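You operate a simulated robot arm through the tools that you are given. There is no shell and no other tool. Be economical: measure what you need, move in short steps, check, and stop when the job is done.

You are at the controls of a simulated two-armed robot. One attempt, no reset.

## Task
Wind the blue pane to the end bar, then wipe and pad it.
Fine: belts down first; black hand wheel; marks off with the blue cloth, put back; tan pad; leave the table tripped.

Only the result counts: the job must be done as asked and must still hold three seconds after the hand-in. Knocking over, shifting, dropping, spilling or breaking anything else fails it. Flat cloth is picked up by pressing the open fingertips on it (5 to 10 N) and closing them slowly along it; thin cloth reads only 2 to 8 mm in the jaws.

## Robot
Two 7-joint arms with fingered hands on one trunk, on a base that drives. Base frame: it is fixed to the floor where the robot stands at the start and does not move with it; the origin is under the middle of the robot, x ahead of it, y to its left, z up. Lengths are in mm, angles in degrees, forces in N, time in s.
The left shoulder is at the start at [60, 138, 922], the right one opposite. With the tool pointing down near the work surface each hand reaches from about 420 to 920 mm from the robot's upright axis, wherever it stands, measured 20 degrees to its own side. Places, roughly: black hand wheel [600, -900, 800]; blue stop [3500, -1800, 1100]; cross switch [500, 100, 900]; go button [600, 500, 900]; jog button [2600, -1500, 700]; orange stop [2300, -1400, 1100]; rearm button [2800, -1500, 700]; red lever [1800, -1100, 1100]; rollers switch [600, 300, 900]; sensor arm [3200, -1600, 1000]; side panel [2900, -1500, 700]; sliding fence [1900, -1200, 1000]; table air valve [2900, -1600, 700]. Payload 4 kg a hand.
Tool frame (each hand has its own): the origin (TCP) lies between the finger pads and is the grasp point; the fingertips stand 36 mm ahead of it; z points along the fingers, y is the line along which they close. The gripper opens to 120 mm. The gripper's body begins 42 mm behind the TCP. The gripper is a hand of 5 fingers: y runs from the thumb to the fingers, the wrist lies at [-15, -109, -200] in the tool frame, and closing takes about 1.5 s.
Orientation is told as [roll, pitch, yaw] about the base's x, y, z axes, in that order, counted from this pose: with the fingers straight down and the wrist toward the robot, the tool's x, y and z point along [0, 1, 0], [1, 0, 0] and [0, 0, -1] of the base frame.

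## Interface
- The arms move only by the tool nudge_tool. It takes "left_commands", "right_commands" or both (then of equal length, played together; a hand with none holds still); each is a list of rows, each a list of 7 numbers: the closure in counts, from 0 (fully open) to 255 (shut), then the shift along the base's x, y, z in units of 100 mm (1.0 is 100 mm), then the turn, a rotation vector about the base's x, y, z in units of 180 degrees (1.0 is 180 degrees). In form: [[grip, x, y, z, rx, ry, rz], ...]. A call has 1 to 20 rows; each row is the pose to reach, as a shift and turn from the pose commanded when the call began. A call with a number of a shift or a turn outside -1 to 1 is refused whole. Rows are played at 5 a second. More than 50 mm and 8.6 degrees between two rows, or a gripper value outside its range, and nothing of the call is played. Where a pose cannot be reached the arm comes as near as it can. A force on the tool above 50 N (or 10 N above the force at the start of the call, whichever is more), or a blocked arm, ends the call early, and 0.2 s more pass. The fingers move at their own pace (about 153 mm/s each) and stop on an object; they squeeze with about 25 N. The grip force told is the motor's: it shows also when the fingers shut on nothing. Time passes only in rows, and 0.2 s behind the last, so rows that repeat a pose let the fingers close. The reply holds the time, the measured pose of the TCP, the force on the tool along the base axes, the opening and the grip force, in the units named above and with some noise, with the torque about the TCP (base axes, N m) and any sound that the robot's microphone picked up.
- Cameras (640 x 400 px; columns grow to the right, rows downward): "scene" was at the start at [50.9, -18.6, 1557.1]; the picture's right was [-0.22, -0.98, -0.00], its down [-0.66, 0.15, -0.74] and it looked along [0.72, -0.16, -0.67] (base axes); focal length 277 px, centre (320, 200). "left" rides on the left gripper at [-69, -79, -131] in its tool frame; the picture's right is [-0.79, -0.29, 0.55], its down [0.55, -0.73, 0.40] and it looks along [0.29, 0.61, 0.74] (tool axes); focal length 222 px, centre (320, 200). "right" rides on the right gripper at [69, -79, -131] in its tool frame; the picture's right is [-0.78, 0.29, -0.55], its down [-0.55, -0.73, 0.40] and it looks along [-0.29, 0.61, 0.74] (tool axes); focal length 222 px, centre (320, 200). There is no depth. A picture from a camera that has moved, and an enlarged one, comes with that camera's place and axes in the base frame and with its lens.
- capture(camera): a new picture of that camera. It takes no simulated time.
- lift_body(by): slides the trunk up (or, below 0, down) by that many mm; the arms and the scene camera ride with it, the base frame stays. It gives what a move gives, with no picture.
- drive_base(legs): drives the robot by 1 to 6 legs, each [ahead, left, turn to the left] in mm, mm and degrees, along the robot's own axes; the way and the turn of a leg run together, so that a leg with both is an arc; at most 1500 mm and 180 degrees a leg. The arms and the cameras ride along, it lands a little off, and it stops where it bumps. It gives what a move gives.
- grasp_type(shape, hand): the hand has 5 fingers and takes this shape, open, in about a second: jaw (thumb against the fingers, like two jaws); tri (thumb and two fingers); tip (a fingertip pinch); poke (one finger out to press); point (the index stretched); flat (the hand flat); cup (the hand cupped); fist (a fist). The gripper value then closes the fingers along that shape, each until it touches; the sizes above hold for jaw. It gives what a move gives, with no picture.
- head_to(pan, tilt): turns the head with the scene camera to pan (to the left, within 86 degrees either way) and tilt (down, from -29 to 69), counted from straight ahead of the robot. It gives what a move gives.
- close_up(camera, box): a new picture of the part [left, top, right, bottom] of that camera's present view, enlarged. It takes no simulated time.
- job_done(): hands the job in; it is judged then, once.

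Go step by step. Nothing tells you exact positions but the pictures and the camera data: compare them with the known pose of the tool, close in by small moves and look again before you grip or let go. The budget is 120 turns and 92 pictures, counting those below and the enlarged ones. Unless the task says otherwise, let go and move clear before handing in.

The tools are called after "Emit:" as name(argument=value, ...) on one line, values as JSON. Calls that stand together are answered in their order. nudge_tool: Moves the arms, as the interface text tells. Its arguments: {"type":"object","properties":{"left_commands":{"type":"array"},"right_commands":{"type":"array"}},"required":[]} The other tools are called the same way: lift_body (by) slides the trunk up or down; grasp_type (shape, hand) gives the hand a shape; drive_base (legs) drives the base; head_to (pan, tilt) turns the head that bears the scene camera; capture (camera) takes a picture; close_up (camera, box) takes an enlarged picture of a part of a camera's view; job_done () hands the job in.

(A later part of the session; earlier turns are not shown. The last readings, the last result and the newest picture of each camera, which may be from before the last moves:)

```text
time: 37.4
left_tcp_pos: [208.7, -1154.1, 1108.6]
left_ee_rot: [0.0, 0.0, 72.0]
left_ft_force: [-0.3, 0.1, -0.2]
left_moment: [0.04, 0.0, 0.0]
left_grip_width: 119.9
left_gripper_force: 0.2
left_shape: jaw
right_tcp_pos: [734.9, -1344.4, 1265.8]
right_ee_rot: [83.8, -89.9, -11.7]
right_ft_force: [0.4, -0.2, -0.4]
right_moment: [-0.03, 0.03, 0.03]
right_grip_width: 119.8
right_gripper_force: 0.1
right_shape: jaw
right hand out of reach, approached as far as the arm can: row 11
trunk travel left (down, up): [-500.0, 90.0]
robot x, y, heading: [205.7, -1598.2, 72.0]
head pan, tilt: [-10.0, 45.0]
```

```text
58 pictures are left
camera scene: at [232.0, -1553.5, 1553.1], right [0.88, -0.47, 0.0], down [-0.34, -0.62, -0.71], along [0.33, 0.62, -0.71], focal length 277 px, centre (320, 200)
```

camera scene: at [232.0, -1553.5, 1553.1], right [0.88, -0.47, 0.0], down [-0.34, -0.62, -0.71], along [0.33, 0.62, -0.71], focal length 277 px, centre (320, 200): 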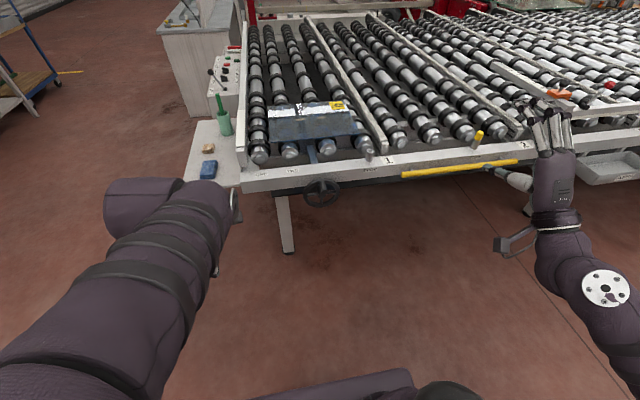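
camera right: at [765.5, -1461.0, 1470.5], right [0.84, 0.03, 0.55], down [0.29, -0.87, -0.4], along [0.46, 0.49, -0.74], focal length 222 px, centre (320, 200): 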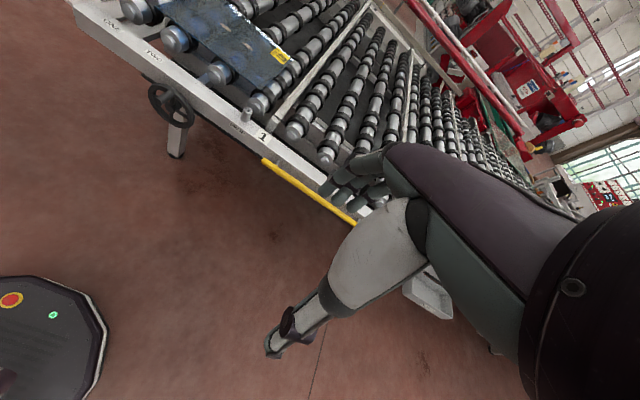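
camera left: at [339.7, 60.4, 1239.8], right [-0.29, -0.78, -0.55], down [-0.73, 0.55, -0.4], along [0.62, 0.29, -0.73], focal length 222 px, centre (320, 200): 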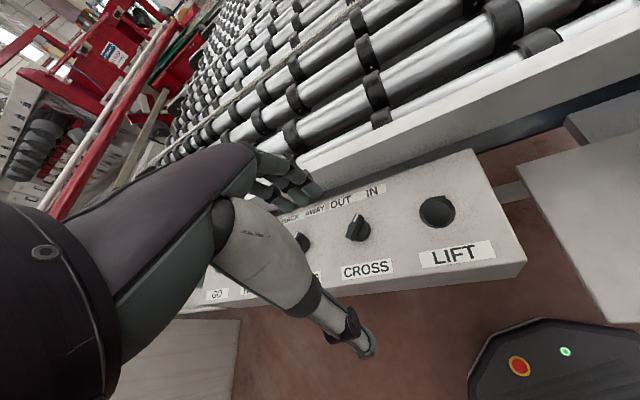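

The right hand now points at the table with its thumb below. I'll bring it down to a waiting point about 100 mm in front of the crank handle.

Emit:
nudge_tool(right_commands=[[0, -0.14, 0.24, -0.33, 0, 0, 0], [0, -0.28, 0.48, -0.66, 0, 0, 0], [0, -0.43, 0.75, -1, 0, 0, 0]])

Emit:
nudge_tool(right_commands=[[0, -0.14, 0.24, -0.33, 0, 0, 0], [0, -0.28, 0.48, -0.66, 0, 0, 0], [0, -0.43, 0.75, -1, 0, 0, 0]])

Emit:
nudge_tool(right_commands=[[0, -0.14, 0.24, -0.33, 0, 0, 0], [0, -0.28, 0.48, -0.66, 0, 0, 0], [0, -0.43, 0.75, -1, 0, 0, 0]])

Emit:
capture(camera="right")

Emit:
capture(camera="scene")

```text
time: 38.2
left_tcp_pos: [207.3, -1154.9, 1107.1]
left_ee_rot: [0.0, -0.1, 72.0]
left_ft_force: [0.2, 0.6, 0.4]
left_moment: [0.0, 0.0, -0.02]
left_grip_width: 119.8
left_gripper_force: 0.0
left_shape: jaw
right_tcp_pos: [726.0, -1244.4, 1177.3]
right_ee_rot: [103.9, -89.9, -31.9]
right_ft_force: [-0.4, 0.2, 0.3]
right_moment: [-0.01, 0.0, 0.02]
right_grip_width: 119.8
right_gripper_force: 0.0
right_shape: jaw
right hand out of reach, approached as far as the arm can: row 1, 2, 3
trunk travel left (down, up): [-500.0, 90.0]
robot x, y, heading: [201.4, -1596.6, 71.8]
head pan, tilt: [-10.0, 45.0]
```

```text
time: 39.0
left_tcp_pos: [207.4, -1154.4, 1108.2]
left_ee_rot: [-0.1, -0.1, 72.1]
left_ft_force: [0.6, 0.2, -0.2]
left_moment: [0.01, 0.02, 0.02]
left_grip_width: 119.9
left_gripper_force: 0.0
left_shape: jaw
right_tcp_pos: [682.7, -1168.5, 1079.4]
right_ee_rot: [104.6, -89.9, -32.5]
right_ft_force: [-0.5, -0.6, 0.4]
right_moment: [0.05, -0.01, 0.01]
right_grip_width: 119.9
right_gripper_force: 0.1
right_shape: jaw
right hand out of reach, approached as far as the arm can: row 1
trunk travel left (down, up): [-500.0, 90.0]
robot x, y, heading: [203.1, -1594.4, 71.9]
head pan, tilt: [-10.0, 45.0]
```

```text
time: 39.8
left_tcp_pos: [207.0, -1154.1, 1107.5]
left_ee_rot: [0.1, -0.1, 71.9]
left_ft_force: [-0.3, -0.4, 0.5]
left_moment: [-0.01, 0.01, 0.03]
left_grip_width: 119.7
left_gripper_force: 0.0
left_shape: jaw
right_tcp_pos: [641.4, -1093.7, 979.5]
right_ee_rot: [110.7, -89.8, -38.7]
right_ft_force: [-0.7, 0.7, -0.3]
right_moment: [0.0, 0.01, 0.0]
right_grip_width: 119.8
right_gripper_force: 0.1
right_shape: jaw
trunk travel left (down, up): [-500.0, 90.0]
robot x, y, heading: [202.1, -1597.9, 71.7]
head pan, tilt: [-10.0, 45.0]
```

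```text
57 pictures are left
camera right: at [533.5, -1197.1, 900.8], right [0.58, -0.76, 0.29], down [0.64, 0.21, -0.74], along [0.5, 0.61, 0.61], focal length 222 px, centre (320, 200)
```

right: 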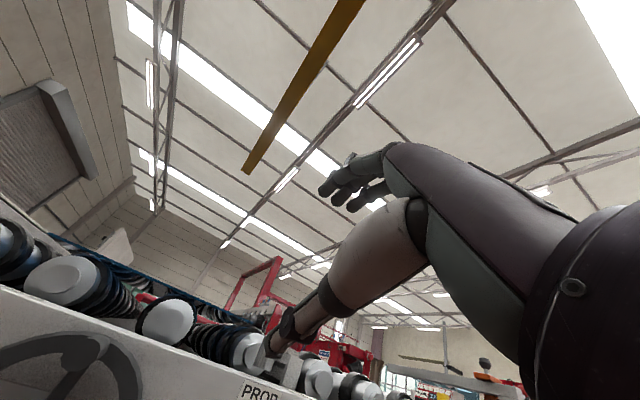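

```text
56 pictures are left
camera scene: at [231.4, -1553.2, 1553.1], right [0.88, -0.47, 0.0], down [-0.33, -0.62, -0.71], along [0.33, 0.62, -0.71], focal length 277 px, centre (320, 200)
```

scene: 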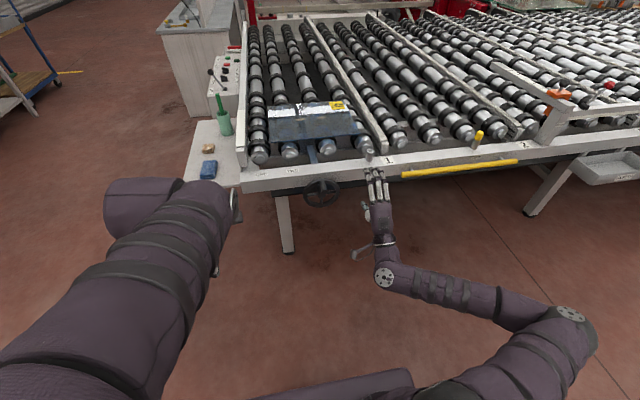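

The hand is aligned and level. I'll take it down to the waiting point in front of the handle, with the jaw narrowed, and check.

Emit:
nudge_tool(right_commands=[[80, -0.27, 0.15, -0.35, 0, 0, 0], [110, -0.55, 0.3, -0.7, 0, 0, 0], [110, -0.82, 0.5, -1, 0, 0, 0]])

Emit:
nudge_tool(right_commands=[[110, 0, 0.2, -0.16, 0, 0, 0], [110, 0, 0.3, -0.16, 0, 0, 0]])

Emit:
close_up(camera="scene", box=[240, 130, 400, 260])

Emit:
capture(camera="left")

```text
time: 40.6
left_tcp_pos: [207.8, -1153.6, 1108.0]
left_ee_rot: [0.0, 0.0, 72.1]
left_ft_force: [0.2, -0.2, 0.9]
left_moment: [0.02, 0.01, 0.03]
left_grip_width: 119.8
left_gripper_force: 0.2
left_shape: jaw
right_tcp_pos: [561.4, -1046.8, 879.2]
right_ee_rot: [108.9, -89.9, -37.0]
right_ft_force: [0.0, 0.7, -1.0]
right_moment: [-0.03, 0.03, -0.03]
right_grip_width: 68.5
right_gripper_force: 0.1
right_shape: jaw
trunk travel left (down, up): [-500.0, 90.0]
robot x, y, heading: [199.0, -1592.7, 71.6]
head pan, tilt: [-10.0, 45.0]
```

```text
time: 41.2
left_tcp_pos: [207.6, -1155.6, 1107.5]
left_ee_rot: [0.0, -0.1, 72.0]
left_ft_force: [0.0, -0.2, 0.0]
left_moment: [0.02, 0.01, 0.01]
left_grip_width: 119.7
left_gripper_force: 0.0
left_shape: jaw
right_tcp_pos: [572.9, -1035.3, 880.0]
right_ee_rot: [71.7, -89.8, 0.2]
right_ft_force: [-1.5, 0.2, 0.1]
right_moment: [-0.03, -0.03, 0.02]
right_grip_width: 68.8
right_gripper_force: 0.1
right_shape: jaw
right hand out of reach, approached as far as the arm can: row 1, 2
trunk travel left (down, up): [-500.0, 90.0]
robot x, y, heading: [199.8, -1594.2, 71.7]
head pan, tilt: [-10.0, 45.0]
```

```text
3.08 times, centred on (320, 195) of scene
camera zoom: at [231.4, -1553.8, 1553.1], right [0.88, -0.47, 0.0], down [-0.33, -0.62, -0.71], along [0.33, 0.62, -0.71], focal length 854 px, centre (320, 215)
```

zoom: 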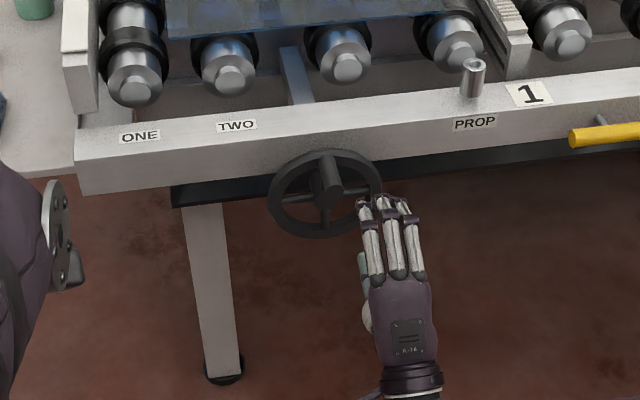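

```text
54 pictures are left
camera left: at [247.9, -1253.4, 1239.5], right [0.66, -0.52, -0.55], down [-0.75, -0.53, -0.4], along [-0.08, 0.67, -0.74], focal length 222 px, centre (320, 200)
```

left: 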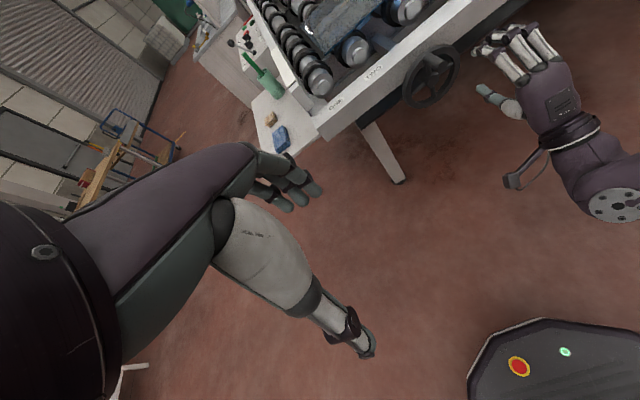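

The arm reports its limit because the hand bends up too steeply from the wrist. Lowering the trunk will straighten it; then I'll bring the hand back up to handle height.

Emit:
lift_body(by=-200)

Emit:
nudge_tool(right_commands=[[110, -0.05, 0, 0.4, 0, 0, 0], [110, -0.1, 0.05, 0.7, 0, 0, 0], [110, -0.14, 0.1, 0.95, 0, 0, 0]])

Emit:
nudge_tool(right_commands=[[110, 0, 0.05, 0.4, 0, 0, 0], [110, 0, 0.1, 0.8, 0, 0, 0], [110, 0, 0.16, 0.88, 0, 0, 0]])

Emit:
close_up(camera="scene", box=[240, 90, 400, 220])

Emit:
capture(camera="left")

```text
time: 43.3
left_tcp_pos: [206.7, -1154.8, 908.6]
left_ee_rot: [-0.1, -0.2, 72.1]
left_ft_force: [0.2, 0.4, -0.9]
left_moment: [0.02, -0.04, -0.01]
left_grip_width: 119.7
left_gripper_force: 0.0
left_shape: jaw
right_tcp_pos: [572.3, -1035.1, 681.2]
right_ee_rot: [81.6, -89.8, -9.5]
right_ft_force: [0.0, -0.5, 0.2]
right_moment: [0.01, 0.01, -0.01]
right_grip_width: 68.3
right_gripper_force: 0.1
right_shape: jaw
trunk travel left (down, up): [-300.0, 290.0]
robot x, y, heading: [205.2, -1597.0, 72.0]
head pan, tilt: [-10.0, 45.0]
```

```text
time: 44.1
left_tcp_pos: [207.1, -1154.5, 908.1]
left_ee_rot: [0.0, -0.1, 71.9]
left_ft_force: [0.6, 0.3, 0.0]
left_moment: [0.0, 0.02, 0.01]
left_grip_width: 119.7
left_gripper_force: 0.1
left_shape: jaw
right_tcp_pos: [556.9, -1026.8, 775.3]
right_ee_rot: [65.7, -89.9, 6.3]
right_ft_force: [-0.1, 0.9, 0.6]
right_moment: [-0.02, -0.03, 0.0]
right_grip_width: 68.5
right_gripper_force: 0.1
right_shape: jaw
trunk travel left (down, up): [-300.0, 290.0]
robot x, y, heading: [202.3, -1600.3, 71.7]
head pan, tilt: [-10.0, 45.0]
```

```text
time: 44.9
left_tcp_pos: [207.6, -1156.1, 907.8]
left_ee_rot: [0.0, -0.2, 72.0]
left_ft_force: [-0.4, -0.2, -0.7]
left_moment: [-0.01, -0.02, -0.01]
left_grip_width: 120.0
left_gripper_force: 0.1
left_shape: jaw
right_tcp_pos: [558.1, -1010.1, 863.4]
right_ee_rot: [68.7, -89.9, 3.3]
right_ft_force: [-1.0, -0.4, -1.2]
right_moment: [0.0, -0.03, -0.01]
right_grip_width: 68.3
right_gripper_force: 0.0
right_shape: jaw
trunk travel left (down, up): [-300.0, 290.0]
robot x, y, heading: [202.4, -1596.8, 71.8]
head pan, tilt: [-10.0, 45.0]
```

```text
3.08 times, centred on (320, 155) of scene
camera zoom: at [231.4, -1554.0, 1353.1], right [0.88, -0.47, 0.0], down [-0.33, -0.62, -0.71], along [0.33, 0.62, -0.71], focal length 854 px, centre (320, 338)
```

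zoom: 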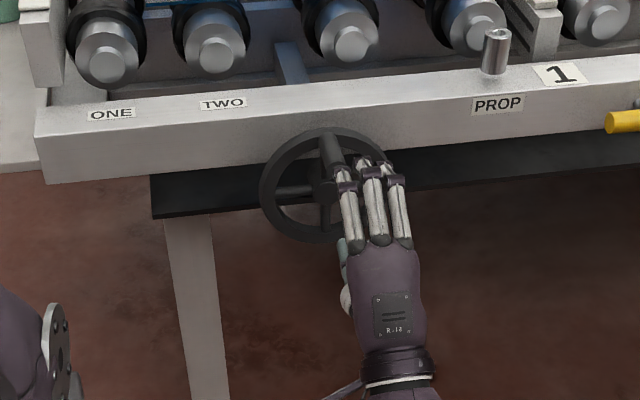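

```text
52 pictures are left
camera left: at [247.9, -1253.6, 1039.5], right [0.66, -0.52, -0.55], down [-0.75, -0.53, -0.4], along [-0.08, 0.67, -0.74], focal length 222 px, centre (320, 200)
```

left: 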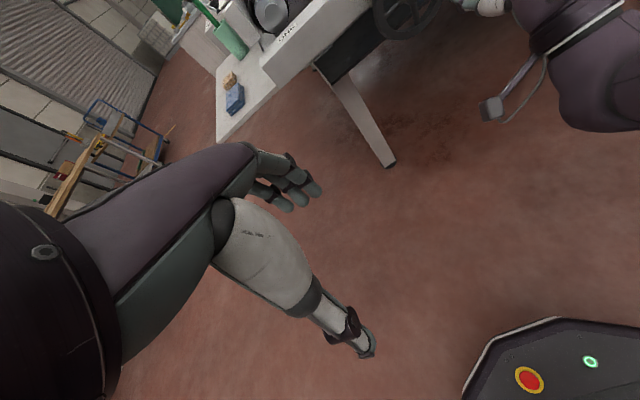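

The waiting pose is reached and lines up with the handle. I'll advance 95 mm and close on it.

Emit:
nudge_tool(right_commands=[[110, 0.1, 0.3, 0, 0, 0, 0], [110, 0.19, 0.6, 0, 0, 0, 0], [110, 0.25, 0.77, 0, 0, 0, 0], [110, 0.3, 0.92, 0, 0, 0, 0]])

Emit:
close_up(camera="scene", box=[240, 90, 400, 220])

```text
time: 45.9
left_tcp_pos: [206.7, -1154.2, 908.8]
left_ee_rot: [0.0, -0.1, 72.0]
left_ft_force: [-0.8, 0.2, 0.3]
left_moment: [0.01, -0.02, 0.01]
left_grip_width: 119.7
left_gripper_force: 0.0
left_shape: jaw
right_tcp_pos: [593.5, -924.2, 864.2]
right_ee_rot: [63.8, -89.8, 8.4]
right_ft_force: [-0.4, 0.3, 0.1]
right_moment: [0.0, 0.0, 0.02]
right_grip_width: 68.3
right_gripper_force: 0.1
right_shape: jaw
right hand out of reach, approached as far as the arm can: row 4
trunk travel left (down, up): [-300.0, 290.0]
robot x, y, heading: [203.7, -1597.8, 71.8]
head pan, tilt: [-10.0, 45.0]
```

```text
3.08 times, centred on (320, 155) of scene
camera zoom: at [231.4, -1553.9, 1353.1], right [0.88, -0.47, 0.0], down [-0.33, -0.62, -0.71], along [0.33, 0.62, -0.71], focal length 854 px, centre (320, 338)
```

zoom: 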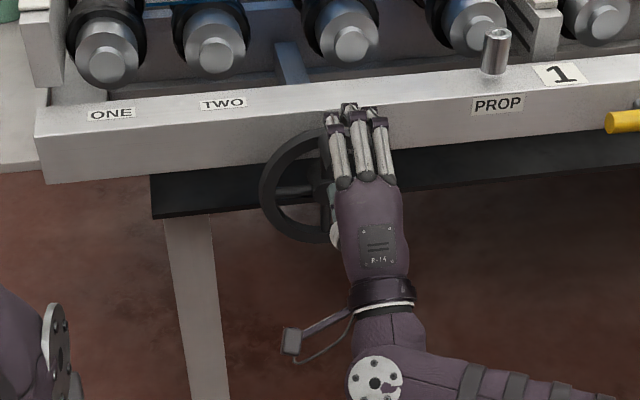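

The hand is over the handle. I'll close on it and turn a first small arc counter-clockwise (top toward the end bar).

Emit:
nudge_tool(right_commands=[[160, 0, 0, 0, 0, 0, 0], [200, 0, 0, 0, 0, 0, 0], [230, 0, 0, 0, 0, 0, 0], [255, 0, 0, 0, 0, 0, 0], [255, 0, 0, 0, 0, 0, 0], [255, -0.06, 0.02, 0, 0, 0, 0], [255, -0.16, 0.05, -0.02, 0, 0, 0], [255, -0.26, 0.085, -0.06, 0, 0, 0], [255, -0.35, 0.11, -0.11, 0, 0, 0]])

Emit:
close_up(camera="scene", box=[200, 50, 400, 200])

```text
time: 47.9
left_tcp_pos: [208.3, -1156.7, 908.6]
left_ee_rot: [0.0, -0.2, 72.0]
left_ft_force: [0.8, -1.1, -0.6]
left_moment: [0.02, 0.0, -0.03]
left_grip_width: 119.7
left_gripper_force: 0.1
left_shape: jaw
right_tcp_pos: [570.3, -939.0, 860.6]
right_ee_rot: [138.0, -89.7, -65.8]
right_ft_force: [0.9, 0.5, 1.4]
right_moment: [0.02, 0.01, -0.09]
right_grip_width: 7.0
right_gripper_force: 25.1
right_shape: jaw
right hand out of reach, approached as far as the arm can: row 6, 7, 8, 9
trunk travel left (down, up): [-300.0, 290.0]
robot x, y, heading: [199.8, -1596.3, 71.8]
head pan, tilt: [-10.0, 45.0]
```

```text
2.67 times, centred on (300, 125) of scene
camera zoom: at [231.4, -1554.5, 1353.2], right [0.88, -0.47, 0.0], down [-0.33, -0.62, -0.71], along [0.33, 0.62, -0.71], focal length 740 px, centre (373, 400)
```

zoom: 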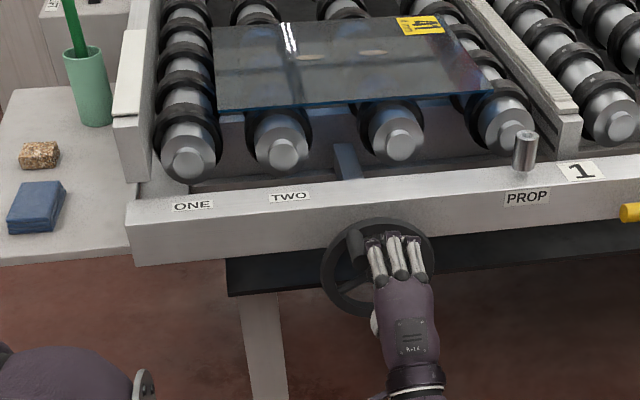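

The push turned the wheel about 25° but the handle slipped out, and the arm is at its limit here. I'll pull the hand back, shift the base left for better reach and look again.

Emit:
nudge_tool(right_commands=[[200, -0.1, -0.3, 0, 0, 0, 0], [110, -0.2, -0.6, 0, 0, 0, 0], [110, -0.3, -0.9, 0, 0, 0, 0]])

Emit:
drive_base(legs=[[0, 170, 0]])

Emit:
nudge_tool(right_commands=[[110, -0.4, 0.12, 0, 0, 0, 0], [110, -0.8, 0.25, 0, 0, 0, 0], [110, -1, 0.3, 0, 0, 0, 0]])

Emit:
close_up(camera="scene", box=[240, 50, 440, 200])

```text
time: 48.7
left_tcp_pos: [207.3, -1155.2, 908.7]
left_ee_rot: [0.0, -0.2, 72.0]
left_ft_force: [0.0, 0.1, 0.0]
left_moment: [0.02, 0.0, -0.03]
left_grip_width: 119.8
left_gripper_force: 0.0
left_shape: jaw
right_tcp_pos: [541.1, -1029.1, 858.7]
right_ee_rot: [84.6, -89.9, -12.7]
right_ft_force: [0.5, 0.4, 0.0]
right_moment: [0.01, 0.04, -0.02]
right_grip_width: 68.2
right_gripper_force: 0.1
right_shape: jaw
trunk travel left (down, up): [-300.0, 290.0]
robot x, y, heading: [201.9, -1598.0, 71.8]
head pan, tilt: [-10.0, 45.0]
```

```text
time: 50.2
left_tcp_pos: [43.3, -1101.1, 907.1]
left_ee_rot: [-0.1, -0.2, 72.0]
left_ft_force: [-0.2, 0.5, -1.0]
left_moment: [-0.02, 0.01, 0.01]
left_grip_width: 119.6
left_gripper_force: 0.0
left_shape: jaw
right_tcp_pos: [378.5, -974.5, 858.2]
right_ee_rot: [80.3, -89.8, -8.4]
right_ft_force: [0.4, 0.5, -0.3]
right_moment: [0.05, -0.01, -0.01]
right_grip_width: 68.0
right_gripper_force: 0.1
right_shape: jaw
trunk travel left (down, up): [-300.0, 290.0]
robot x, y, heading: [42.1, -1543.9, 71.7]
head pan, tilt: [-10.0, 45.0]
```

```text
time: 51.0
left_tcp_pos: [45.3, -1101.7, 907.9]
left_ee_rot: [0.0, -0.2, 72.1]
left_ft_force: [-0.8, -0.3, -0.1]
left_moment: [-0.03, 0.02, 0.0]
left_grip_width: 119.7
left_gripper_force: 0.0
left_shape: jaw
right_tcp_pos: [315.1, -967.5, 863.6]
right_ee_rot: [52.9, -90.0, 19.2]
right_ft_force: [0.2, 0.4, -0.6]
right_moment: [0.03, 0.01, -0.01]
right_grip_width: 68.1
right_gripper_force: 0.1
right_shape: jaw
right hand out of reach, approached as far as the arm can: row 2, 3
trunk travel left (down, up): [-300.0, 290.0]
robot x, y, heading: [38.6, -1543.3, 71.7]
head pan, tilt: [-10.0, 45.0]
```

```text
2.67 times, centred on (340, 125) of scene
camera zoom: at [68.8, -1500.4, 1353.1], right [0.88, -0.47, 0.0], down [-0.33, -0.62, -0.71], along [0.33, 0.62, -0.71], focal length 740 px, centre (267, 400)
```

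zoom: 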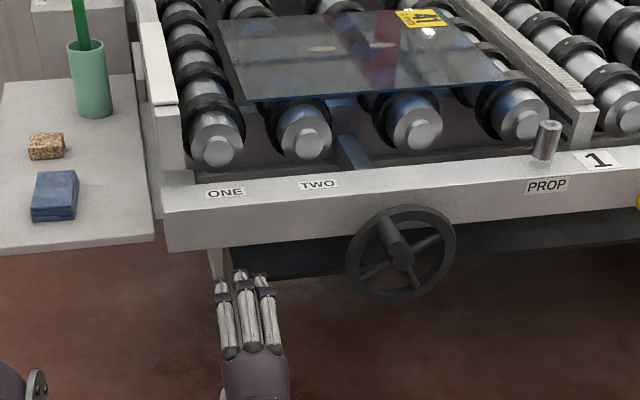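

I moved the hand the wrong way past the wheel, but the base is now better placed. The handle now sits about 34° left of the top. I'll bring the hand back to a waiting point in front of it.

Emit:
nudge_tool(right_commands=[[110, 0.4, -0.1, -0.05, 0, 0, 0], [110, 0.75, -0.15, -0.1, 0, 0, 0], [110, 1, -0.15, -0.14, 0, 0, 0]])

Emit:
nudge_tool(right_commands=[[110, 0.4, 0, 0, 0, 0, 0], [110, 0.8, 0, 0, 0, 0, 0], [110, 1, -0.08, 0, 0, 0, 0]])

Emit:
close_up(camera="scene", box=[240, 50, 440, 200])

```text
time: 51.8
left_tcp_pos: [44.9, -1102.8, 907.4]
left_ee_rot: [0.0, -0.2, 72.0]
left_ft_force: [0.2, 0.1, 0.0]
left_moment: [0.0, 0.02, -0.01]
left_grip_width: 120.0
left_gripper_force: 0.0
left_shape: jaw
right_tcp_pos: [414.2, -982.6, 848.6]
right_ee_rot: [77.8, -89.8, -5.5]
right_ft_force: [0.2, 0.2, 1.0]
right_moment: [0.04, -0.01, -0.02]
right_grip_width: 68.0
right_gripper_force: 0.0
right_shape: jaw
trunk travel left (down, up): [-300.0, 290.0]
robot x, y, heading: [40.4, -1540.3, 71.8]
head pan, tilt: [-10.0, 45.0]
```

```text
time: 52.6
left_tcp_pos: [44.4, -1101.1, 908.3]
left_ee_rot: [0.0, -0.2, 72.1]
left_ft_force: [-1.2, -0.2, -0.1]
left_moment: [-0.01, -0.02, 0.01]
left_grip_width: 120.0
left_gripper_force: 0.0
left_shape: jaw
right_tcp_pos: [515.8, -989.8, 849.9]
right_ee_rot: [75.4, -89.9, -3.4]
right_ft_force: [-0.4, 0.1, 0.7]
right_moment: [0.02, 0.02, 0.02]
right_grip_width: 68.0
right_gripper_force: 0.1
right_shape: jaw
trunk travel left (down, up): [-300.0, 290.0]
robot x, y, heading: [38.3, -1541.5, 71.7]
head pan, tilt: [-10.0, 45.0]
```

```text
2.67 times, centred on (340, 125) of scene
camera zoom: at [68.8, -1500.4, 1353.1], right [0.88, -0.47, 0.0], down [-0.33, -0.62, -0.71], along [0.33, 0.62, -0.71], focal length 740 px, centre (267, 400)
```

zoom: 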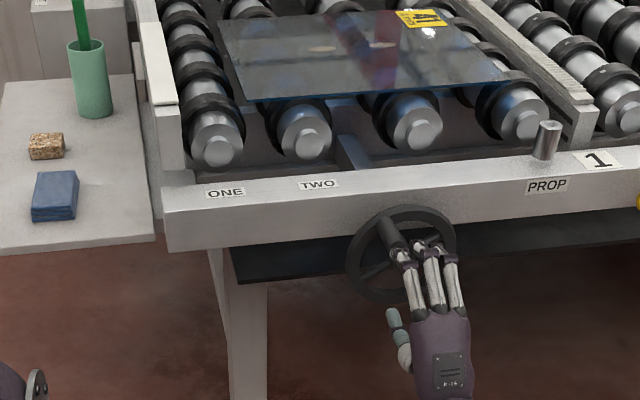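

The handle lines up under the hand's middle finger, with the thumb on the left side below it. I'll advance 90 mm and close.

Emit:
nudge_tool(right_commands=[[110, 0.1, 0.3, 0, 0, 0, 0], [110, 0.19, 0.6, 0, 0, 0, 0], [110, 0.25, 0.77, 0, 0, 0, 0], [110, 0.29, 0.89, 0, 0, 0, 0], [160, 0.29, 0.89, 0, 0, 0, 0], [200, 0.29, 0.89, 0, 0, 0, 0], [230, 0.29, 0.89, 0, 0, 0, 0], [230, 0.29, 0.89, 0, 0, 0, 0]])

Emit:
close_up(camera="scene", box=[240, 50, 440, 200])

```text
time: 54.4
left_tcp_pos: [43.6, -1101.4, 908.5]
left_ee_rot: [0.0, -0.2, 71.9]
left_ft_force: [-0.6, -0.2, 0.5]
left_moment: [0.01, -0.01, 0.0]
left_grip_width: 120.0
left_gripper_force: 0.1
left_shape: jaw
right_tcp_pos: [542.5, -902.1, 850.4]
right_ee_rot: [136.2, -89.8, -64.1]
right_ft_force: [-2.7, -1.4, 8.6]
right_moment: [0.17, -0.29, 0.01]
right_grip_width: 12.9
right_gripper_force: 0.0
right_shape: jaw
trunk travel left (down, up): [-300.0, 290.0]
robot x, y, heading: [39.0, -1545.6, 71.8]
head pan, tilt: [-10.0, 45.0]
```

```text
2.67 times, centred on (340, 125) of scene
camera zoom: at [68.0, -1501.1, 1353.2], right [0.88, -0.47, 0.0], down [-0.33, -0.62, -0.71], along [0.33, 0.62, -0.71], focal length 740 px, centre (267, 400)
```

zoom: 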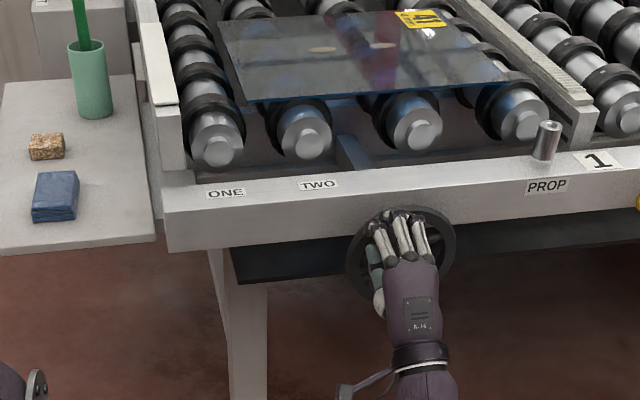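

The fingers are around the handle and feel it. I'll turn on counter-clockwise along its arc.

Emit:
nudge_tool(right_commands=[[255, 0, 0, 0, 0, 0, 0], [255, 0, 0, 0, 0, 0, 0], [255, -0.077, 0.025, -0.065, 0, 0, 0], [255, -0.142, 0.046, -0.144, 0, 0, 0], [255, -0.193, 0.063, -0.234, 0, 0, 0], [255, -0.229, 0.074, -0.332, 0, 0, 0], [255, -0.248, 0.081, -0.434, 0, 0, 0]])

Emit:
close_up(camera="scene", box=[240, 50, 440, 200])

```text
time: 56.0
left_tcp_pos: [42.5, -1101.1, 908.2]
left_ee_rot: [-0.1, -0.3, 72.1]
left_ft_force: [0.2, 0.3, -0.2]
left_moment: [0.0, -0.05, -0.05]
left_grip_width: 119.8
left_gripper_force: 0.1
left_shape: jaw
right_tcp_pos: [512.3, -892.8, 804.8]
right_ee_rot: [65.7, -90.0, 6.9]
right_ft_force: [-24.1, 4.7, 8.9]
right_moment: [0.11, -0.69, 0.8]
right_grip_width: 0.0
right_gripper_force: 25.0
right_shape: jaw
trunk travel left (down, up): [-300.0, 290.0]
robot x, y, heading: [38.2, -1544.4, 72.1]
head pan, tilt: [-10.0, 45.0]
```

```text
2.67 times, centred on (340, 125) of scene
camera zoom: at [65.8, -1500.7, 1353.1], right [0.88, -0.47, 0.0], down [-0.33, -0.62, -0.71], along [0.33, 0.62, -0.71], focal length 740 px, centre (267, 400)
```

zoom: 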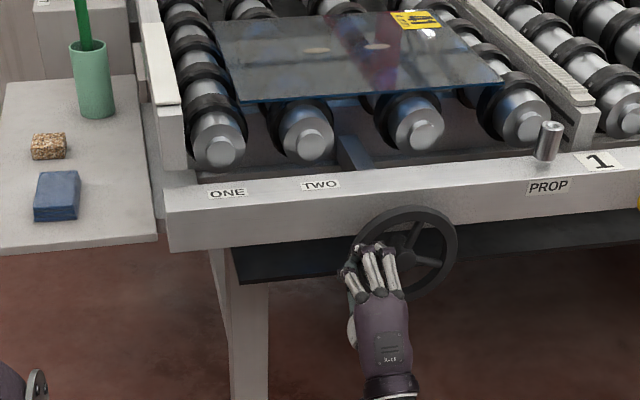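

The pane moved toward the end bar by roughly 9 mm for 50° of wheel, so this is the right sense and a bit over one more turn is needed. I'll carry the handle on toward the bottom.

Emit:
nudge_tool(right_commands=[[255, 0, 0, -0.105, 0, 0, 0], [255, 0.014, -0.005, -0.208, 0, 0, 0], [255, 0.047, -0.015, -0.307, 0, 0, 0], [255, 0.095, -0.031, -0.399, 0, 0, 0], [255, 0.157, -0.051, -0.48, 0, 0, 0], [255, 0.232, -0.075, -0.548, 0, 0, 0], [255, 0.318, -0.103, -0.602, 0, 0, 0]])

Emit:
close_up(camera="scene", box=[240, 50, 440, 200])

```text
time: 57.2
left_tcp_pos: [42.0, -1101.0, 908.3]
left_ee_rot: [-0.1, -0.1, 72.1]
left_ft_force: [0.1, 0.0, 0.8]
left_moment: [0.01, -0.01, 0.0]
left_grip_width: 119.6
left_gripper_force: 0.0
left_shape: jaw
right_tcp_pos: [514.2, -893.2, 756.0]
right_ee_rot: [11.2, -89.0, 62.8]
right_ft_force: [-9.6, 3.0, -4.9]
right_moment: [-0.16, -0.03, 0.33]
right_grip_width: 0.0
right_gripper_force: 24.5
right_shape: jaw
trunk travel left (down, up): [-300.0, 290.0]
robot x, y, heading: [36.3, -1544.7, 71.9]
head pan, tilt: [-10.0, 45.0]
stopped in row 5 (right hand): the force on the tool passed its limit (the readings are from after the stop); the commanded pose is now the measured one
```

```text
2.67 times, centred on (340, 125) of scene
camera zoom: at [67.9, -1499.7, 1353.1], right [0.88, -0.47, 0.0], down [-0.33, -0.62, -0.71], along [0.33, 0.62, -0.71], focal length 740 px, centre (267, 400)
```

zoom: 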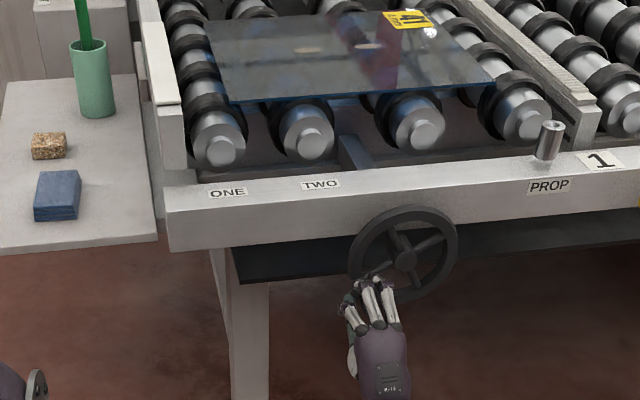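

The pane keeps moving and the handle is at about 134°. I'll continue through the bottom of the circle.

Emit:
nudge_tool(right_commands=[[255, 0.075, -0.024, -0.06, 0, 0, 0], [255, 0.161, -0.052, -0.11, 0, 0, 0], [255, 0.254, -0.083, -0.14, 0, 0, 0], [255, 0.351, -0.114, -0.16, 0, 0, 0], [255, 0.451, -0.147, -0.16, 0, 0, 0], [255, 0.549, -0.178, -0.14, 0, 0, 0]])

Emit:
close_up(camera="scene", box=[240, 50, 440, 200])

```text
time: 58.6
left_tcp_pos: [43.0, -1101.4, 908.4]
left_ee_rot: [0.0, -0.3, 72.1]
left_ft_force: [0.7, -0.7, 0.9]
left_moment: [-0.01, 0.0, -0.03]
left_grip_width: 119.6
left_gripper_force: 0.0
left_shape: jaw
right_tcp_pos: [575.4, -912.8, 744.1]
right_ee_rot: [11.5, -89.3, 61.9]
right_ft_force: [-1.0, 0.3, 1.8]
right_moment: [0.05, -0.04, 0.02]
right_grip_width: 0.0
right_gripper_force: 25.0
right_shape: jaw
trunk travel left (down, up): [-300.0, 290.0]
robot x, y, heading: [42.8, -1545.8, 71.9]
head pan, tilt: [-10.0, 45.0]
```

```text
2.67 times, centred on (340, 125) of scene
camera zoom: at [68.2, -1500.4, 1353.1], right [0.88, -0.47, 0.0], down [-0.33, -0.62, -0.71], along [0.33, 0.62, -0.71], focal length 740 px, centre (267, 400)
```

zoom: 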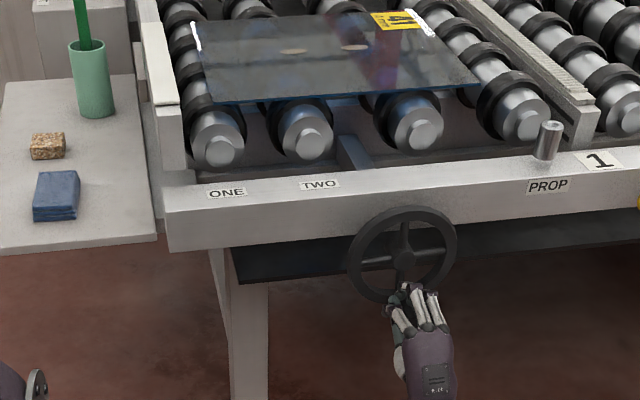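

The handle is just past the bottom and the pane has about 35–40 mm to go. I'll continue up the right side, a little at a time.

Emit:
nudge_tool(right_commands=[[255, 0.094, -0.031, 0.034, 0, 0, 0], [255, 0.182, -0.059, 0.085, 0, 0, 0], [255, 0.259, -0.084, 0.15, 0, 0, 0], [255, 0.323, -0.105, 0.229, 0, 0, 0]])

Emit:
close_up(camera="scene", box=[240, 50, 440, 200])

```text
time: 59.6
left_tcp_pos: [43.6, -1102.3, 908.3]
left_ee_rot: [0.1, -0.2, 72.1]
left_ft_force: [-0.1, -0.1, -0.1]
left_moment: [-0.02, -0.01, 0.0]
left_grip_width: 119.9
left_gripper_force: 0.0
left_shape: jaw
right_tcp_pos: [607.3, -922.9, 766.1]
right_ee_rot: [11.9, -89.3, 61.7]
right_ft_force: [-3.7, -0.6, 1.5]
right_moment: [0.0, 0.06, -0.04]
right_grip_width: 0.0
right_gripper_force: 24.6
right_shape: jaw
trunk travel left (down, up): [-300.0, 290.0]
robot x, y, heading: [39.6, -1545.9, 71.8]
head pan, tilt: [-10.0, 45.0]
```

```text
2.67 times, centred on (340, 125) of scene
camera zoom: at [68.0, -1500.3, 1353.1], right [0.88, -0.47, 0.0], down [-0.33, -0.62, -0.71], along [0.33, 0.62, -0.71], focal length 740 px, centre (267, 400)
```

zoom: 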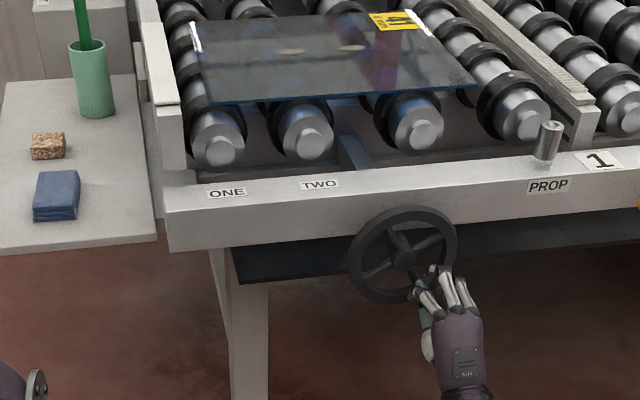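

I need a closer look at where the handle sits relative to the fingers now.

Emit:
close_up(camera="scene", box=[340, 110, 420, 160])

```text
8.00 times, centred on (380, 135) of scene
camera zoom: at [68.0, -1500.3, 1353.1], right [0.88, -0.47, 0.0], down [-0.33, -0.62, -0.71], along [0.33, 0.62, -0.71], focal length 2219 px, centre (-160, 720)
```

zoom: 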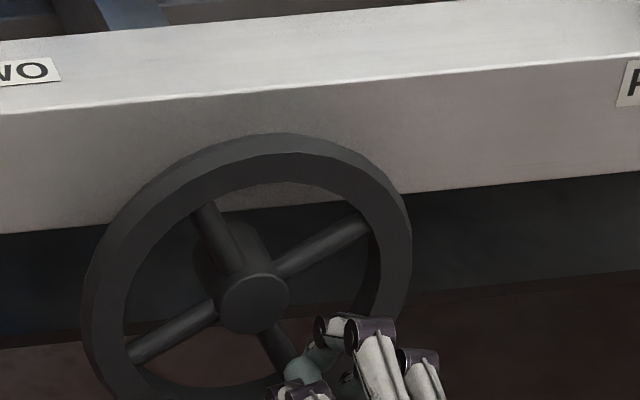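

The wheel has four spokes and the handle is near 207°, slipping low in the grip. I'll open, back off and regrip it centred.

Emit:
nudge_tool(right_commands=[[200, 0, 0, 0, 0, 0, 0], [110, 0, 0, 0, 0, 0, 0], [110, 0, 0, 0, 0, 0, 0], [110, -0.1, -0.3, 0, 0, 0, 0], [110, -0.2, -0.6, 0, 0, 0, 0], [110, -0.3, -0.9, 0, 0, 0, 0]])

Emit:
close_up(camera="scene", box=[300, 90, 420, 165])

```text
time: 61.0
left_tcp_pos: [43.4, -1100.3, 907.2]
left_ee_rot: [0.0, -0.3, 72.0]
left_ft_force: [0.3, 0.4, 0.0]
left_moment: [0.01, 0.02, 0.01]
left_grip_width: 119.9
left_gripper_force: 0.0
left_shape: jaw
right_tcp_pos: [576.4, -1011.6, 765.6]
right_ee_rot: [10.9, -89.2, 62.7]
right_ft_force: [-0.3, 0.1, -0.1]
right_moment: [0.01, -0.01, -0.05]
right_grip_width: 68.0
right_gripper_force: 0.1
right_shape: jaw
trunk travel left (down, up): [-300.0, 290.0]
robot x, y, heading: [41.1, -1542.4, 71.7]
head pan, tilt: [-10.0, 45.0]
```

```text
5.33 times, centred on (360, 128) of scene
camera zoom: at [68.3, -1500.2, 1353.1], right [0.88, -0.47, 0.0], down [-0.33, -0.62, -0.71], along [0.33, 0.62, -0.71], focal length 1479 px, centre (107, 587)
```

zoom: 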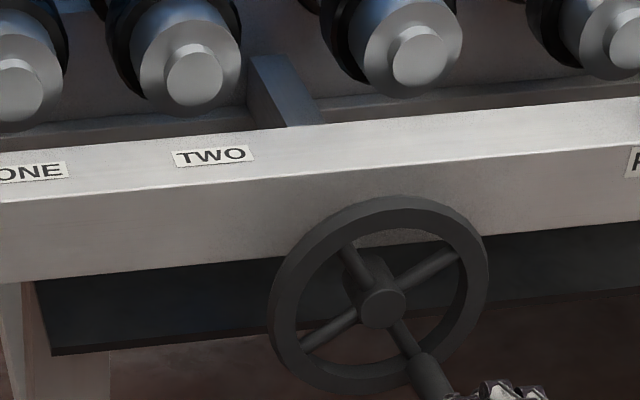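

The handle is at about [629, -920, 745] (φ ≈ 214°). I'll line up the jaw on it and regrip.

Emit:
nudge_tool(right_commands=[[90, 0.1, 0.05, -0.19, 0, 0, 0], [90, 0.2, 0.35, -0.19, 0, 0, 0], [90, 0.3, 0.65, -0.19, 0, 0, 0], [90, 0.39, 0.93, -0.19, 0, 0, 0], [160, 0.39, 0.93, -0.19, 0, 0, 0], [200, 0.39, 0.93, -0.19, 0, 0, 0], [255, 0.39, 0.93, -0.19, 0, 0, 0], [255, 0.39, 0.93, -0.19, 0, 0, 0]])

Emit:
close_up(camera="scene", box=[300, 90, 420, 165])

```text
time: 62.8
left_tcp_pos: [43.5, -1101.8, 907.4]
left_ee_rot: [0.0, -0.1, 72.1]
left_ft_force: [0.1, 0.3, 0.0]
left_moment: [0.01, 0.0, -0.02]
left_grip_width: 120.0
left_gripper_force: 0.0
left_shape: jaw
right_tcp_pos: [615.0, -919.4, 747.3]
right_ee_rot: [11.5, -89.2, 62.2]
right_ft_force: [-0.9, 0.8, 0.4]
right_moment: [-0.01, -0.05, 0.04]
right_grip_width: 1.0
right_gripper_force: 24.6
right_shape: jaw
trunk travel left (down, up): [-300.0, 290.0]
robot x, y, heading: [40.9, -1541.9, 71.8]
head pan, tilt: [-10.0, 45.0]
```

```text
5.33 times, centred on (360, 128) of scene
camera zoom: at [68.3, -1500.1, 1353.1], right [0.88, -0.47, 0.0], down [-0.33, -0.62, -0.71], along [0.33, 0.62, -0.71], focal length 1479 px, centre (107, 587)
```

zoom: 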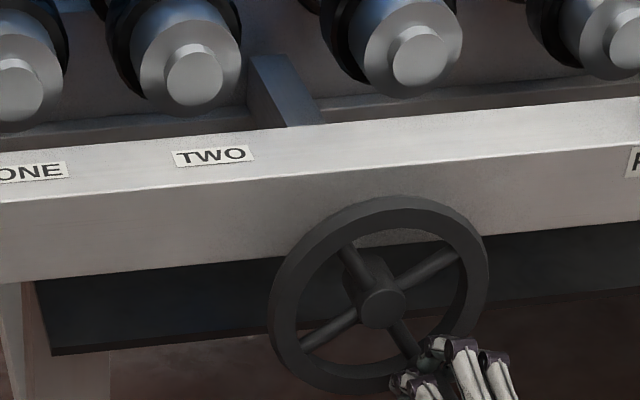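

I'll try the next short arc (right and up) and see whether the handle follows.

Emit:
nudge_tool(right_commands=[[255, 0.085, -0.028, 0.05, 0, 0, 0], [255, 0.165, -0.055, 0.13, 0, 0, 0], [255, 0.22, -0.07, 0.23, 0, 0, 0], [255, 0.26, -0.085, 0.34, 0, 0, 0]])

Emit:
close_up(camera="scene", box=[300, 90, 420, 165])

```text
time: 63.8
left_tcp_pos: [43.0, -1101.1, 908.4]
left_ee_rot: [-0.1, -0.2, 72.2]
left_ft_force: [-0.2, 0.6, 0.6]
left_moment: [-0.01, -0.01, -0.02]
left_grip_width: 119.7
left_gripper_force: 0.0
left_shape: jaw
right_tcp_pos: [639.6, -927.0, 780.9]
right_ee_rot: [7.8, -89.1, 66.0]
right_ft_force: [-14.4, 4.8, -0.8]
right_moment: [-0.08, -0.15, 0.44]
right_grip_width: 0.7
right_gripper_force: 25.5
right_shape: jaw
trunk travel left (down, up): [-300.0, 290.0]
robot x, y, heading: [41.9, -1543.9, 72.1]
head pan, tilt: [-10.0, 45.0]
```

```text
5.33 times, centred on (360, 128) of scene
camera zoom: at [67.1, -1499.7, 1353.0], right [0.88, -0.47, 0.0], down [-0.33, -0.62, -0.71], along [0.33, 0.62, -0.71], focal length 1479 px, centre (107, 587)
```

zoom: 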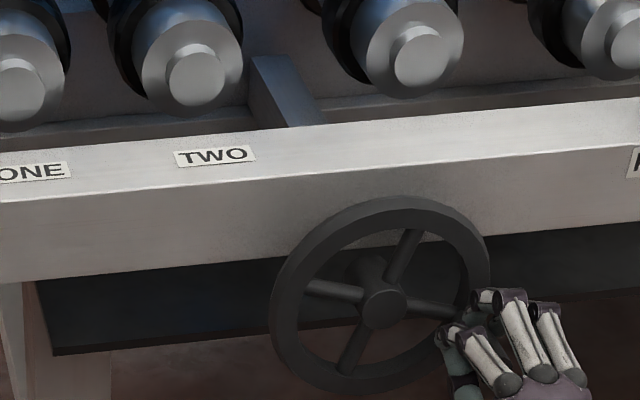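

The handle follows to about 250°. I'll carry it up the right side and check the pane.

Emit:
nudge_tool(right_commands=[[255, 0.02, -0.006, 0.11, 0, 0, 0], [255, 0.02, -0.006, 0.22, 0, 0, 0], [255, 0.0, 0.0, 0.33, 0, 0, 0], [255, -0.03, 0.01, 0.44, 0, 0, 0]])

Emit:
close_up(camera="scene", box=[240, 50, 440, 200])

```text
time: 64.8
left_tcp_pos: [42.6, -1101.9, 908.6]
left_ee_rot: [0.1, -0.1, 72.1]
left_ft_force: [0.5, 0.1, -0.5]
left_moment: [-0.01, 0.01, 0.01]
left_grip_width: 119.8
left_gripper_force: 0.1
left_shape: jaw
right_tcp_pos: [639.6, -927.2, 825.3]
right_ee_rot: [11.4, -89.1, 62.1]
right_ft_force: [-6.9, 3.6, -5.1]
right_moment: [-0.09, 0.08, 0.18]
right_grip_width: 0.0
right_gripper_force: 25.1
right_shape: jaw
trunk travel left (down, up): [-300.0, 290.0]
robot x, y, heading: [40.9, -1541.1, 71.7]
head pan, tilt: [-10.0, 45.0]
```

```text
2.67 times, centred on (340, 125) of scene
camera zoom: at [68.3, -1499.5, 1353.0], right [0.88, -0.47, 0.0], down [-0.33, -0.62, -0.71], along [0.33, 0.62, -0.71], focal length 740 px, centre (267, 400)
```

zoom: 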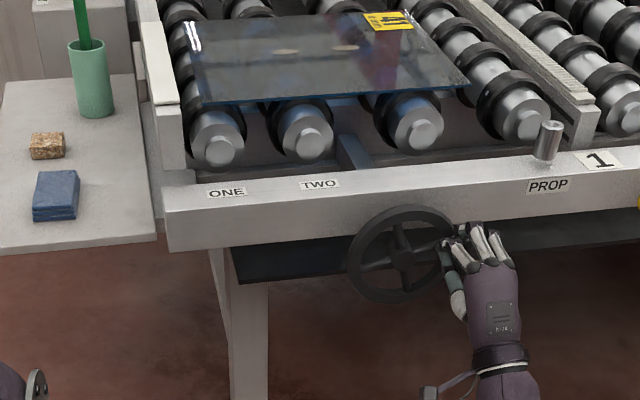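

The pane is now within about 35 mm of the end bar, and the handle is near 275°. I'll carry it over the top.

Emit:
nudge_tool(right_commands=[[255, -0.02, 0.005, 0.11, 0, 0, 0], [255, -0.07, 0.022, 0.21, 0, 0, 0], [255, -0.14, 0.045, 0.3, 0, 0, 0], [255, -0.22, 0.07, 0.37, 0, 0, 0], [255, -0.31, 0.1, 0.41, 0, 0, 0]])

Emit:
close_up(camera="scene", box=[240, 50, 440, 200])

```text
time: 66.0
left_tcp_pos: [43.5, -1101.4, 908.5]
left_ee_rot: [-0.1, 0.0, 72.1]
left_ft_force: [0.5, 0.1, -0.5]
left_moment: [0.03, 0.03, 0.01]
left_grip_width: 119.7
left_gripper_force: 0.0
left_shape: jaw
right_tcp_pos: [608.3, -917.2, 866.4]
right_ee_rot: [12.9, -89.2, 60.5]
right_ft_force: [0.0, 0.5, -0.1]
right_moment: [-0.01, -0.03, 0.02]
right_grip_width: 0.0
right_gripper_force: 25.0
right_shape: jaw
trunk travel left (down, up): [-300.0, 290.0]
robot x, y, heading: [40.8, -1541.8, 72.2]
head pan, tilt: [-10.0, 45.0]
```

```text
2.67 times, centred on (340, 125) of scene
camera zoom: at [68.5, -1500.2, 1353.1], right [0.88, -0.47, 0.0], down [-0.33, -0.62, -0.71], along [0.33, 0.62, -0.71], focal length 740 px, centre (267, 400)
```

zoom: 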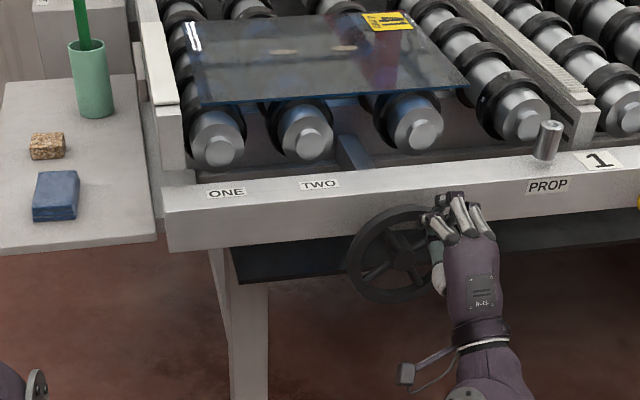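

The hand has run ahead of the handle. I'll open, back off and find the handle again.

Emit:
nudge_tool(right_commands=[[110, 0, 0, 0, 0, 0, 0], [110, -0.02, -0.06, 0, 0, 0, 0], [90, -0.1, -0.3, 0, 0, 0, 0], [90, -0.2, -0.6, 0, 0, 0, 0], [90, -0.3, -0.9, 0, 0, 0, 0]])

Emit:
close_up(camera="scene", box=[300, 90, 420, 165])

```text
time: 67.2
left_tcp_pos: [43.5, -1100.2, 908.0]
left_ee_rot: [0.0, -0.3, 72.2]
left_ft_force: [-0.7, 0.5, 0.7]
left_moment: [-0.02, 0.02, -0.05]
left_grip_width: 119.5
left_gripper_force: 0.0
left_shape: jaw
right_tcp_pos: [576.0, -1007.9, 865.7]
right_ee_rot: [12.6, -89.2, 61.0]
right_ft_force: [-0.8, 0.2, 0.3]
right_moment: [0.03, 0.01, -0.03]
right_grip_width: 77.2
right_gripper_force: 0.2
right_shape: jaw
trunk travel left (down, up): [-300.0, 290.0]
robot x, y, heading: [41.1, -1545.9, 71.8]
head pan, tilt: [-10.0, 45.0]
```

```text
5.33 times, centred on (360, 128) of scene
camera zoom: at [68.3, -1500.3, 1353.1], right [0.88, -0.47, 0.0], down [-0.33, -0.62, -0.71], along [0.33, 0.62, -0.71], focal length 1479 px, centre (107, 587)
```

zoom: 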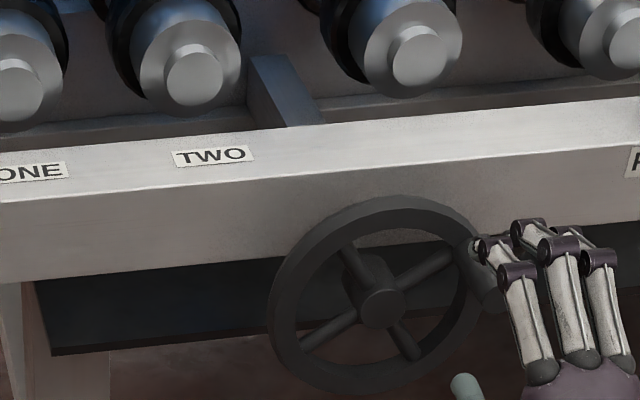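

The handle is at about [645, -926, 828] (φ ≈ 297°). I'll take it with the thumb right beneath it and lift it over the top.

Emit:
nudge_tool(right_commands=[[90, 0.2, -0.04, -0.3, 0, 0, 0], [90, 0.31, -0.05, -0.4, 0, 0, 0], [90, 0.4, 0.25, -0.4, 0, 0, 0], [90, 0.5, 0.55, -0.4, 0, 0, 0], [90, 0.61, 0.85, -0.4, 0, 0, 0], [160, 0.61, 0.85, -0.4, 0, 0, 0], [200, 0.61, 0.85, -0.4, 0, 0, 0], [255, 0.61, 0.85, -0.4, 0, 0, 0], [255, 0.61, 0.85, -0.4, 0, 0, 0]])

Emit:
nudge_tool(right_commands=[[255, -0.04, 0.013, 0.09, 0, 0, 0], [255, -0.1, 0.032, 0.18, 0, 0, 0], [255, -0.17, 0.055, 0.25, 0, 0, 0], [255, -0.26, 0.084, 0.31, 0, 0, 0]])

Emit:
close_up(camera="scene", box=[240, 50, 440, 200])

```text
time: 69.2
left_tcp_pos: [43.3, -1101.9, 907.6]
left_ee_rot: [0.1, 0.0, 72.1]
left_ft_force: [-0.3, 1.0, 0.0]
left_moment: [-0.01, 0.02, 0.0]
left_grip_width: 119.7
left_gripper_force: 0.0
left_shape: jaw
right_tcp_pos: [638.4, -922.8, 825.3]
right_ee_rot: [10.9, -89.1, 62.8]
right_ft_force: [-1.2, 1.2, -2.1]
right_moment: [-0.04, -0.02, 0.01]
right_grip_width: 8.5
right_gripper_force: 25.0
right_shape: jaw
trunk travel left (down, up): [-300.0, 290.0]
robot x, y, heading: [42.2, -1540.4, 71.8]
head pan, tilt: [-10.0, 45.0]
```

```text
time: 70.2
left_tcp_pos: [43.4, -1102.8, 909.0]
left_ee_rot: [-0.1, -0.1, 72.2]
left_ft_force: [0.2, 0.1, 0.6]
left_moment: [-0.02, -0.03, -0.02]
left_grip_width: 119.8
left_gripper_force: 0.1
left_shape: jaw
right_tcp_pos: [613.2, -913.9, 858.6]
right_ee_rot: [13.7, -89.1, 59.9]
right_ft_force: [0.1, -0.2, 0.2]
right_moment: [0.02, 0.02, 0.02]
right_grip_width: 5.7
right_gripper_force: 25.3
right_shape: jaw
trunk travel left (down, up): [-300.0, 290.0]
robot x, y, heading: [44.2, -1545.8, 71.9]
head pan, tilt: [-10.0, 45.0]
```

```text
2.67 times, centred on (340, 125) of scene
camera zoom: at [68.4, -1500.2, 1353.1], right [0.88, -0.47, 0.0], down [-0.33, -0.62, -0.71], along [0.33, 0.62, -0.71], focal length 740 px, centre (267, 400)
```

zoom: 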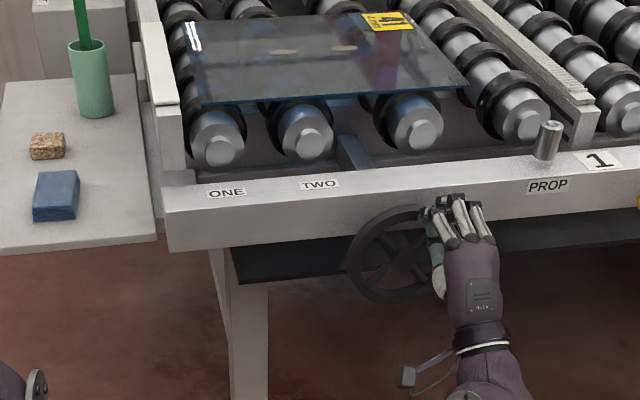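

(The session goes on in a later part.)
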